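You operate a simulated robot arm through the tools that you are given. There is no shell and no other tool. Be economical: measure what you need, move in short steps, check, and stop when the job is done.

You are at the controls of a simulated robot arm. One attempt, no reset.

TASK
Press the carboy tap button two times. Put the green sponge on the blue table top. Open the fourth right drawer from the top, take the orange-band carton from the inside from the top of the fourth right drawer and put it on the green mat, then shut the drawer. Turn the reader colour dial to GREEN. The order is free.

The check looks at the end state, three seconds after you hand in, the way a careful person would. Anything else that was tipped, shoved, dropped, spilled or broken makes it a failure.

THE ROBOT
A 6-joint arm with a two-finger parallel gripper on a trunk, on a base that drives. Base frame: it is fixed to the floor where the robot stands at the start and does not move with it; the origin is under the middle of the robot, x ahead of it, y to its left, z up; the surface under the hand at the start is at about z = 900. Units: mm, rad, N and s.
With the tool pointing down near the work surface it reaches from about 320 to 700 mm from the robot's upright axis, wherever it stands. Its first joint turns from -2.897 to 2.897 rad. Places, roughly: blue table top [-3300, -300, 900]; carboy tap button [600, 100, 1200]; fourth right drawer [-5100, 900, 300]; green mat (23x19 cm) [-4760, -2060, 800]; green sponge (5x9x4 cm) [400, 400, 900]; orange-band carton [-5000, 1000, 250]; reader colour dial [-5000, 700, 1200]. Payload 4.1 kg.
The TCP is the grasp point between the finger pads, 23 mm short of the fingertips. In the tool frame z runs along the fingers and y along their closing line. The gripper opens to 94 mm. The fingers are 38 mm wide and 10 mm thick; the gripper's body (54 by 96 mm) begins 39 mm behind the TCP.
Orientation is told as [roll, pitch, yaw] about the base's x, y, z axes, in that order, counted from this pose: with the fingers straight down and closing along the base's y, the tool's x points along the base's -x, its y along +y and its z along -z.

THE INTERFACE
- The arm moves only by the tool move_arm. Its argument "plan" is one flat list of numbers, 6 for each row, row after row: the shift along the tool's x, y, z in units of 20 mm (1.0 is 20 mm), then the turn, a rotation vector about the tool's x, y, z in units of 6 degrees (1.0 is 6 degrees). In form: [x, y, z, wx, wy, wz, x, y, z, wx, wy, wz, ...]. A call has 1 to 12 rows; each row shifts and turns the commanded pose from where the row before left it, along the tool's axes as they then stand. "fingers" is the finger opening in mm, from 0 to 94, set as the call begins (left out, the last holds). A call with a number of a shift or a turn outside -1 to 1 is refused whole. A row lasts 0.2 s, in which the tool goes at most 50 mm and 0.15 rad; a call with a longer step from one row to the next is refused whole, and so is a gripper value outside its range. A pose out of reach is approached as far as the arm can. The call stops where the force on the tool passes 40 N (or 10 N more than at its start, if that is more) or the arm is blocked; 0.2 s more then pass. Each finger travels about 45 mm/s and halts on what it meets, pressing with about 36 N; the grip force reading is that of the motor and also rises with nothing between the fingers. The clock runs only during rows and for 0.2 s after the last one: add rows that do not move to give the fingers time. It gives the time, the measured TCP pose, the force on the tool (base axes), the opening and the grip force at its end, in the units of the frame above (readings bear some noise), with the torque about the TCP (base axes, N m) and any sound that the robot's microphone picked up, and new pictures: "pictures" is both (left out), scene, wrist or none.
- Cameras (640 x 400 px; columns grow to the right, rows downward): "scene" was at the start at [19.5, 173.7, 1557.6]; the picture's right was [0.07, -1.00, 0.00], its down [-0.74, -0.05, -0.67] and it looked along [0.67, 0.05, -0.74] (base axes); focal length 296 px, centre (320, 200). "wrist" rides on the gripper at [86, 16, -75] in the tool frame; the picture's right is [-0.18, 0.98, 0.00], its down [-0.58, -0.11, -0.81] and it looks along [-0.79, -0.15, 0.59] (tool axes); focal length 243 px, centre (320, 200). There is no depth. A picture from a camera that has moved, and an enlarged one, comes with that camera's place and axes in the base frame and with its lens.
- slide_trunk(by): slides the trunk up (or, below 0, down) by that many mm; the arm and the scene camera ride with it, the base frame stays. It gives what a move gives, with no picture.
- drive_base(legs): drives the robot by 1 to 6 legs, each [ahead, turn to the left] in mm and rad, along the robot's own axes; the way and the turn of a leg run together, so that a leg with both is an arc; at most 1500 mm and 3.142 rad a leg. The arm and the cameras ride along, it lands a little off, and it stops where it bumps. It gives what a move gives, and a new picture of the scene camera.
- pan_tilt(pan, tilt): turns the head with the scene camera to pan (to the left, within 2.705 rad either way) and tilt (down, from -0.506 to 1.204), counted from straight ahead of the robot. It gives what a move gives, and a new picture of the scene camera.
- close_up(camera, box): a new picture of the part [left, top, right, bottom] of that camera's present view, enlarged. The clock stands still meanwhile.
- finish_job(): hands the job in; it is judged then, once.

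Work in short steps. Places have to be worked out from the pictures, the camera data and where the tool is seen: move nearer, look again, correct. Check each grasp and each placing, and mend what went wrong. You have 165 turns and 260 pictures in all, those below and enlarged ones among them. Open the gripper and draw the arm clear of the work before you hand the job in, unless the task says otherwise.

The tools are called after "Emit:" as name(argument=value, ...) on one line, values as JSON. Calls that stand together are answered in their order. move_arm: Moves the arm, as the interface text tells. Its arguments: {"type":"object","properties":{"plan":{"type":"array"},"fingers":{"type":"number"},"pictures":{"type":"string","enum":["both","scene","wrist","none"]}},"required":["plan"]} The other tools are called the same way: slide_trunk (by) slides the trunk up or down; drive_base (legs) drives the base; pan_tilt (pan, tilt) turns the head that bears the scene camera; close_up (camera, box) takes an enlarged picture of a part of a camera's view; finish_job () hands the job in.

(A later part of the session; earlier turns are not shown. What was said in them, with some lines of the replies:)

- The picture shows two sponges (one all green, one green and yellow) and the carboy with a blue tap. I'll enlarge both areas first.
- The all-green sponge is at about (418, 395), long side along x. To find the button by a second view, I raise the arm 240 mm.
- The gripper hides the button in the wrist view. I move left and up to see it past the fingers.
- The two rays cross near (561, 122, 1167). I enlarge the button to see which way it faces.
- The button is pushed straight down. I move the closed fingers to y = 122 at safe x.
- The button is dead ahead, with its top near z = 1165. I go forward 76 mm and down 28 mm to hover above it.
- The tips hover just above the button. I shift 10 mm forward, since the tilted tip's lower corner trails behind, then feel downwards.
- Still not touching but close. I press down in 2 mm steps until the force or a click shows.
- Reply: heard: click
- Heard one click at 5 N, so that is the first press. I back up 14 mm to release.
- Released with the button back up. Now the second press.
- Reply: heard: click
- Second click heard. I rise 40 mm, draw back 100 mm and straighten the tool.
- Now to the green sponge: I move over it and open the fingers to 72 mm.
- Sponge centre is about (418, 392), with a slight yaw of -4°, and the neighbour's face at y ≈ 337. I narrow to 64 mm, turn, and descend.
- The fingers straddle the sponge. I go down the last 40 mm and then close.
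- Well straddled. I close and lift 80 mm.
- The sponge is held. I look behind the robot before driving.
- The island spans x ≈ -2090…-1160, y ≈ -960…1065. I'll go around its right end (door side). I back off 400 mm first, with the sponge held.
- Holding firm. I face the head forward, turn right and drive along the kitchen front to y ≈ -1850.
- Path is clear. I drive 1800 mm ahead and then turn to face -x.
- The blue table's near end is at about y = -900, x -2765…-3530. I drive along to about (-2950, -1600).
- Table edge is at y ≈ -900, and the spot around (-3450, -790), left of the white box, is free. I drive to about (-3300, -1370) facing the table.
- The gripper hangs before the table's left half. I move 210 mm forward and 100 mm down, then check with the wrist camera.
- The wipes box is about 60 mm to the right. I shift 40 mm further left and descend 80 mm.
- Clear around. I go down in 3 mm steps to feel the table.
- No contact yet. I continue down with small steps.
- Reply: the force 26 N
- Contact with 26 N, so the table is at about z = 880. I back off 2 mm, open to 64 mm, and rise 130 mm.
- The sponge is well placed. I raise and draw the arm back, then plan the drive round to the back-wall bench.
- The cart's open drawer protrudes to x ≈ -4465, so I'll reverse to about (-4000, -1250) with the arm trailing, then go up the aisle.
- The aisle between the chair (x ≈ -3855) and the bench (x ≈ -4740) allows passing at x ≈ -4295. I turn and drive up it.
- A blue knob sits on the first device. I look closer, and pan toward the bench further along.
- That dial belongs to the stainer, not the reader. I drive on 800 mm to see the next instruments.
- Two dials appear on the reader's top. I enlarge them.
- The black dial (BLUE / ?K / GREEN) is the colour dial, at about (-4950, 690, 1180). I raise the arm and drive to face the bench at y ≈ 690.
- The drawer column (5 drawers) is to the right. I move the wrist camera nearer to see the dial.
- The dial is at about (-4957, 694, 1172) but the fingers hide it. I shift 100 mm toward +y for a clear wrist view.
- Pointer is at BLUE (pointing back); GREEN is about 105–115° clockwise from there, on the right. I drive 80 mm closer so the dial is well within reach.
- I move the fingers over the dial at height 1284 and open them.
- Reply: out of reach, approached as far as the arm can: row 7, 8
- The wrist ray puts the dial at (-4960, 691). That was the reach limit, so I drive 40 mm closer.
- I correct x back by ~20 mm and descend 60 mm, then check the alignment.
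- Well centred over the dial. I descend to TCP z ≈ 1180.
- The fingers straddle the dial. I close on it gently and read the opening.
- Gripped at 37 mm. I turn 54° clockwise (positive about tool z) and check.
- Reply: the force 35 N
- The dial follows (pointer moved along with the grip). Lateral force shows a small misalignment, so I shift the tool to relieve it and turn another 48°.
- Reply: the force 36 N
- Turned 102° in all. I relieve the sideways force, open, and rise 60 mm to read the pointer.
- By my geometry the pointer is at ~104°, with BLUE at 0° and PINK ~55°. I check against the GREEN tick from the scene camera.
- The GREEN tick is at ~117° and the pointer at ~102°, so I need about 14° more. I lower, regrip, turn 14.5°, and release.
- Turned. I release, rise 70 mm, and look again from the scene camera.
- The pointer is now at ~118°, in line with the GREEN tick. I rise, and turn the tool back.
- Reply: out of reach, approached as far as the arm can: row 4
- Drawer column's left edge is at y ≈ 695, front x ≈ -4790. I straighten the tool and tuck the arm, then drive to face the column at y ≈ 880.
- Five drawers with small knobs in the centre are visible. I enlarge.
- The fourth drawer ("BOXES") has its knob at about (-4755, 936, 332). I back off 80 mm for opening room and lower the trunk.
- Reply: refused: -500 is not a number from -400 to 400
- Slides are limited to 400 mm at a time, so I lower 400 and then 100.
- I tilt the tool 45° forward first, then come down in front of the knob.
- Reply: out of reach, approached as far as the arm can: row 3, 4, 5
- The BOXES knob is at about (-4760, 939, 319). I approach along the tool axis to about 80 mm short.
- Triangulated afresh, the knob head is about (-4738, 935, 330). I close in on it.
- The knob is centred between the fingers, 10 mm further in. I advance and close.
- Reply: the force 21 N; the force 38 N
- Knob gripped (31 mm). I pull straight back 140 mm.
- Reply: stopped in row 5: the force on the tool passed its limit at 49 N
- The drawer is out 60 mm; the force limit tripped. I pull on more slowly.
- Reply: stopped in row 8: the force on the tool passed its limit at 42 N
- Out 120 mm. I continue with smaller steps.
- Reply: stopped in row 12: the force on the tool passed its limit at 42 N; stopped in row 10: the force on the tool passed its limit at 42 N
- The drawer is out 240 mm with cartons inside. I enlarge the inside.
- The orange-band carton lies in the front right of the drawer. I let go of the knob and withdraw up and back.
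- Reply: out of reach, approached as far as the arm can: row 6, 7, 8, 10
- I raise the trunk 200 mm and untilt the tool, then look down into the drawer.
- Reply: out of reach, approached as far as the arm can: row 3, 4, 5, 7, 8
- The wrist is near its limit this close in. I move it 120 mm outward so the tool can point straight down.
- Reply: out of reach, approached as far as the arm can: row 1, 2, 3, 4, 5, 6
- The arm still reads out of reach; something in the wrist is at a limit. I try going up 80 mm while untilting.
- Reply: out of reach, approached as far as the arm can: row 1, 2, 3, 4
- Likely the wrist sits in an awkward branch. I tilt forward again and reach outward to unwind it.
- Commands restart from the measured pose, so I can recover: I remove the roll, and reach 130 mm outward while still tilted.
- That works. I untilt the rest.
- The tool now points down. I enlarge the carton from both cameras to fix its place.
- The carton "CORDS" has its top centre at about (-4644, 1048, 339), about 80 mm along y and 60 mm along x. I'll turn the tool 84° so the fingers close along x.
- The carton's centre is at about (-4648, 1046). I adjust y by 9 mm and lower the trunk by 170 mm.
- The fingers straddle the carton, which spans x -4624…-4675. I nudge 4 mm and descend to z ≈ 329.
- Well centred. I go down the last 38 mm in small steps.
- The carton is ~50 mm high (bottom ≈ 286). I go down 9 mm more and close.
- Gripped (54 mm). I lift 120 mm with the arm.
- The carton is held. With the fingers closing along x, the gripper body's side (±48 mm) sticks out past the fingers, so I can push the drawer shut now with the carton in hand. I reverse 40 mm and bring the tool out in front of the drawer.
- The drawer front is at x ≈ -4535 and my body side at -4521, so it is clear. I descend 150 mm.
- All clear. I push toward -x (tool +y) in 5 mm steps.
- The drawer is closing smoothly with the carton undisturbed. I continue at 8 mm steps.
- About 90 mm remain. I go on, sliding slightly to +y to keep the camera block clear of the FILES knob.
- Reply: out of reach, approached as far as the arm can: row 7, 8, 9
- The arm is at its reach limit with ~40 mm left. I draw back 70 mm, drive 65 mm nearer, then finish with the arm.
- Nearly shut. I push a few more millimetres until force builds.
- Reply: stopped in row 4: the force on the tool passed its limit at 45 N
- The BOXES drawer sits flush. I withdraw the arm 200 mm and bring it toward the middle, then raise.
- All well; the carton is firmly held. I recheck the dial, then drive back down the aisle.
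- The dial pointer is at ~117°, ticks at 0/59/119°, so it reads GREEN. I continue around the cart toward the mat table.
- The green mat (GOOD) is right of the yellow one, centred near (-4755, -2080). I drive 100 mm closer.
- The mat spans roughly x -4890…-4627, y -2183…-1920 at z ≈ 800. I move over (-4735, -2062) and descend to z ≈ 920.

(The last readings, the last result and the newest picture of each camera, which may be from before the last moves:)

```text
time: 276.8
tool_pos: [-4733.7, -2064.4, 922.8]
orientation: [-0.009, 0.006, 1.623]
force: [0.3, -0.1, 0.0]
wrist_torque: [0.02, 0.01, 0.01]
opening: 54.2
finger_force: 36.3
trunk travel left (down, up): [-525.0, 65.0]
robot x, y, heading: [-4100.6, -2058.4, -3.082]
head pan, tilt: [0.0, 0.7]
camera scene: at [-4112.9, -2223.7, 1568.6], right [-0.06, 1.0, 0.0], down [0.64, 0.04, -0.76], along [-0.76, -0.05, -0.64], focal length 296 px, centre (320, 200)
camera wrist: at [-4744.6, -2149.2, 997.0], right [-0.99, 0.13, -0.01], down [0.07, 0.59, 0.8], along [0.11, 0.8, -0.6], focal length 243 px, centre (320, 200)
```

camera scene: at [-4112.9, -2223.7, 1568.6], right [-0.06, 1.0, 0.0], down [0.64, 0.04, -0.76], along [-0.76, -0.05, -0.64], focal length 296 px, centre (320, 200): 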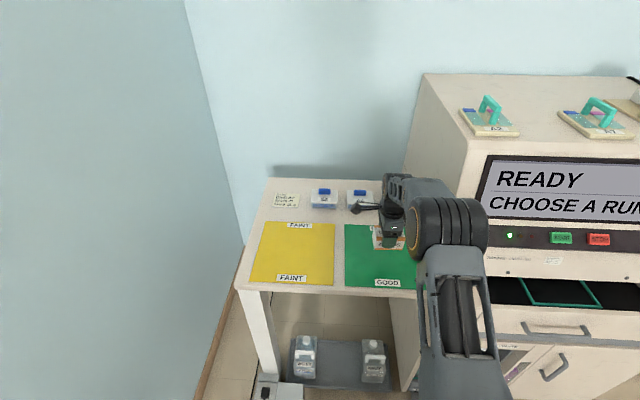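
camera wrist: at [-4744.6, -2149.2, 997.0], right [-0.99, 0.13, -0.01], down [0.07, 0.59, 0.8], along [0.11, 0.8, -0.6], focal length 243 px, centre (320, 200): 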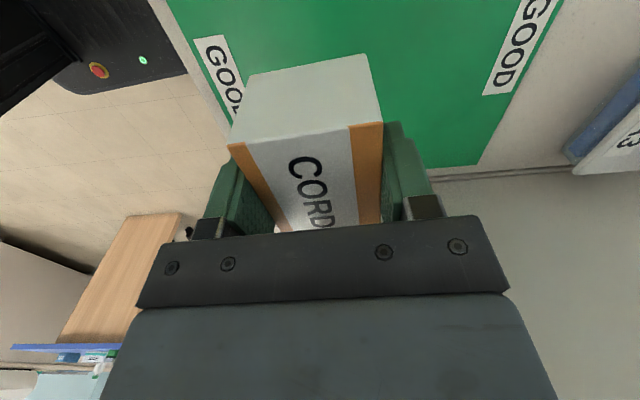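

Over the mat's middle. I descend 70 mm more, shifting slightly toward the centre.

Emit:
move_arm(plan=[0, 0.5, 0.5, 0, 0, 0, 0, 0, 1, 0, 0, 0, 0, 0, 1, 0, 0, 0, 0, 0, 0.5, 0, 0, 0, 0, 0, 0.25, 0, 0, 0, 0, 0, 0.15, 0, 0, 0])

```text
time: 278.1
tool_pos: [-4744.1, -2063.3, 853.9]
orientation: [-0.005, 0.006, 1.622]
force: [0.5, 0.4, -0.1]
wrist_torque: [0.02, 0.02, 0.0]
opening: 54.2
finger_force: 36.1
trunk travel left (down, up): [-525.0, 65.0]
robot x, y, heading: [-4101.9, -2058.9, -3.08]
head pan, tilt: [0.0, 0.7]
camera scene: at [-4112.8, -2223.7, 1568.6], right [-0.06, 1.0, 0.0], down [0.64, 0.04, -0.76], along [-0.76, -0.05, -0.64], focal length 296 px, centre (320, 200)
camera wrist: at [-4755.4, -2149.4, 928.9], right [-0.99, 0.13, -0.01], down [0.07, 0.59, 0.8], along [0.11, 0.8, -0.6], focal length 243 px, centre (320, 200)
```

scene: 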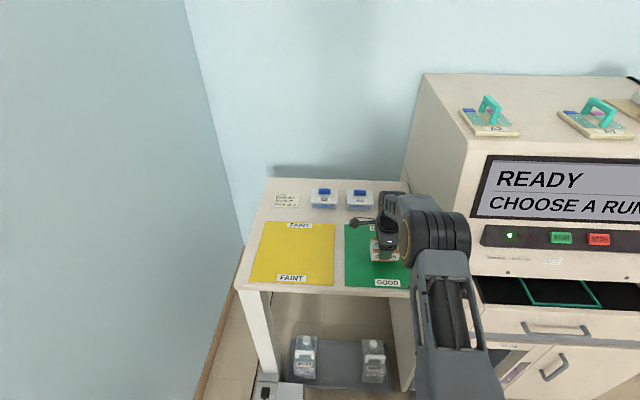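
wrist: 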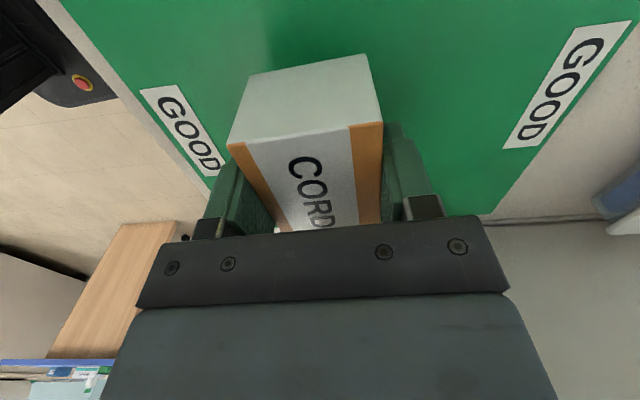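

Well centred between the two GOOD labels. I lower in 3 mm steps to feel the mat.

Emit:
move_arm(plan=[0, 0, 0.15, 0, 0, 0, 0, 0, 0.15, 0, 0, 0, 0, 0, 0.15, 0, 0, 0, 0, 0, 0.15, 0, 0, 0], pictures="none")

```text
time: 279.1
tool_pos: [-4744.1, -2063.5, 842.5]
orientation: [-0.006, 0.005, 1.621]
force: [-0.2, -0.3, -0.8]
wrist_torque: [0.0, -0.03, -0.01]
opening: 54.0
finger_force: 36.2
trunk travel left (down, up): [-525.0, 65.0]
robot x, y, heading: [-4097.4, -2056.6, -3.076]
head pan, tilt: [0.0, 0.7]
```

Emit:
move_arm(plan=[0, 0, 0.12, 0, 0, 0, 0, 0, 0.12, 0, 0, 0, 0, 0, 0.12, 0, 0, 0, 0, 0, 0.12, 0, 0, 0], pictures="wrist")

```text
time: 280.1
tool_pos: [-4743.6, -2064.2, 834.4]
orientation: [-0.003, 0.006, 1.621]
force: [2.4, 1.5, 7.6]
wrist_torque: [0.44, 0.15, -0.1]
opening: 54.1
finger_force: 36.4
trunk travel left (down, up): [-525.0, 65.0]
robot x, y, heading: [-4096.1, -2053.1, -3.08]
head pan, tilt: [0.0, 0.7]
camera wrist: at [-4754.9, -2149.5, 908.5], right [-0.99, 0.13, 0.0], down [0.08, 0.59, 0.8], along [0.11, 0.8, -0.6], focal length 243 px, centre (320, 200)
```

wrist: 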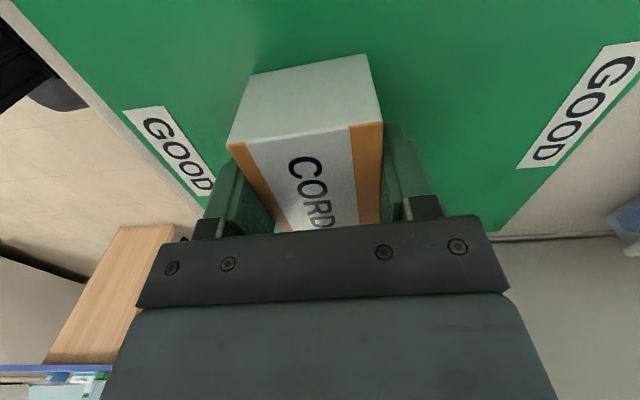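

Contact felt (8 N at z = 834). I press 1 mm more, open fully, and rise.

Emit:
move_arm(plan=[0, 0, 0.05, 0, 0, 0, 0, 0, 0, 0, 0, 0], pictures="none")

Emit:
move_arm(plan=[0, 0, 0, 0, 0, 0, 0, 0, 0, 0, 0, 0, 0, 0, 0, 0, 0, 0, 0, 0, -0.5, 0, 0, 0, 0, 0, -1, 0, 0, 0, 0, 0, -1, 0, 0, 0, 0, 0, -1, 0, 0, 0, 0, 0, -1, 0, 0, 0, 0, 0, -1, 0, 0, 0, 0, 0, -1, 0, 0, 0], fingers=86)

```text
time: 280.8
tool_pos: [-4744.3, -2063.8, 834.1]
orientation: [-0.002, 0.006, 1.622]
force: [1.2, 1.4, 18.5]
wrist_torque: [0.69, 0.14, -0.01]
opening: 54.4
finger_force: 35.9
trunk travel left (down, up): [-525.0, 65.0]
robot x, y, heading: [-4098.6, -2058.3, -3.078]
head pan, tilt: [0.0, 0.7]
```

```text
time: 282.9
tool_pos: [-4745.1, -2063.9, 961.8]
orientation: [-0.007, 0.004, 1.621]
force: [-0.4, 0.6, 0.2]
wrist_torque: [0.0, -0.03, -0.02]
opening: 86.0
finger_force: 0.1
trunk travel left (down, up): [-525.0, 65.0]
robot x, y, heading: [-4096.8, -2060.8, -3.079]
head pan, tilt: [0.0, 0.7]
camera scene: at [-4112.6, -2223.7, 1568.6], right [-0.06, 1.0, 0.0], down [0.64, 0.04, -0.76], along [-0.76, -0.05, -0.64], focal length 296 px, centre (320, 200)
camera wrist: at [-4755.9, -2150.0, 1035.6], right [-0.99, 0.13, -0.01], down [0.07, 0.59, 0.8], along [0.11, 0.8, -0.6], focal length 243 px, centre (320, 200)
```

scene: 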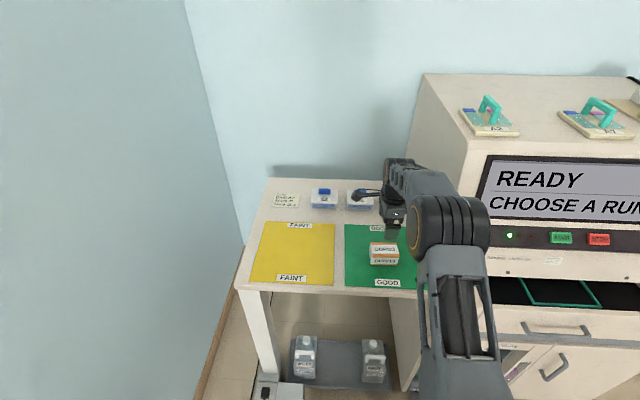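
wrist: 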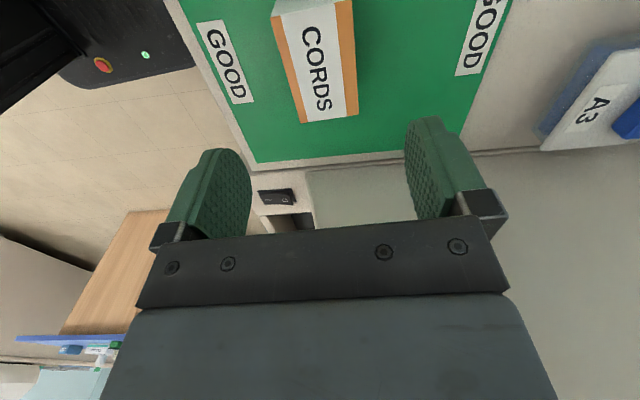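

The carton stands on the green mat. I lift and draw the arm clear.

Emit:
move_arm(plan=[0, 0, -1, 0, 0, 0, 0, 0, -1, 0, 0, 0, 0, 0, -1, 0, 0, 0, 0, 0, -1, 0, 0, 0, 0, -1, -0.5, 0, 0, 0, 0, -1, -0.5, 0, 0, 0, 0, -1, 0, 0, 0, 0, 0, -1, 0, 0, 0, 0, 0, -1, 0, 0, 0, 0, 0, -1, 0, 0, 0, 0, 0, -1, 0, 0, 0, 0, 0, -1, 0, 0, 0, 0], pictures="scene")

Emit:
pan_tilt(pan=-1.0, tilt=0.35)

```text
time: 285.6
tool_pos: [-4583.6, -2054.8, 1062.4]
orientation: [-0.008, 0.006, 1.621]
force: [0.4, 0.2, 0.1]
wrist_torque: [0.01, 0.0, -0.01]
opening: 86.0
finger_force: 0.1
trunk travel left (down, up): [-525.0, 65.0]
robot x, y, heading: [-4096.6, -2056.0, -3.08]
head pan, tilt: [0.0, 0.7]
camera scene: at [-4112.4, -2223.7, 1568.6], right [-0.06, 1.0, 0.0], down [0.64, 0.04, -0.77], along [-0.76, -0.05, -0.64], focal length 296 px, centre (320, 200)
```

scene: 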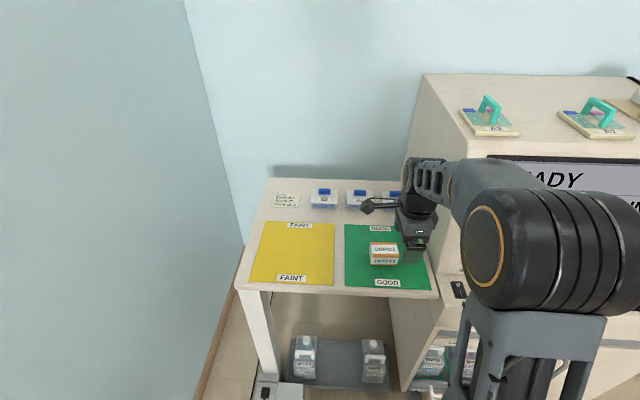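

```text
time: 286.8
tool_pos: [-4585.0, -2054.5, 1063.2]
orientation: [-0.006, 0.005, 1.622]
force: [-0.2, -0.6, 0.1]
wrist_torque: [0.02, 0.02, -0.03]
opening: 85.8
finger_force: 0.0
trunk travel left (down, up): [-525.0, 65.0]
robot x, y, heading: [-4102.1, -2055.9, -3.078]
head pan, tilt: [-1.0, 0.351]
camera scene: at [-4082.9, -2143.4, 1600.0], right [0.81, 0.59, 0.0], down [0.2, -0.28, -0.94], along [-0.55, 0.76, -0.34], focal length 296 px, centre (320, 200)
```

scene: 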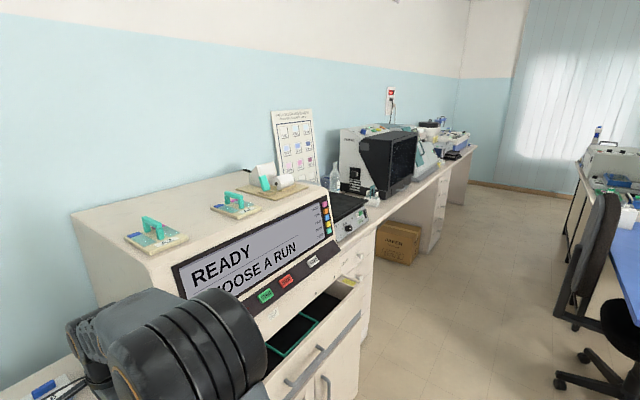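

Everything is in place: the drawer column is flush, the carton is on the mat, and the arm is clear. I hand in.

Emit:
finish_job()

```text
The job is handed in.
```

I finished all four tasks and handed the job in; the result of the check has not come back.

- **Carboy tap:** I pressed the button twice and heard a click each time.
- **Green sponge:** It is on the blue table top.
- **Carton and drawer:** The orange-band carton (marked CORDS) is on the green mat, and the fourth right drawer (BOXES) looked flush after I pushed it shut.
- **Reader colour dial:** It points to GREEN, within about 3 degrees of the mark.
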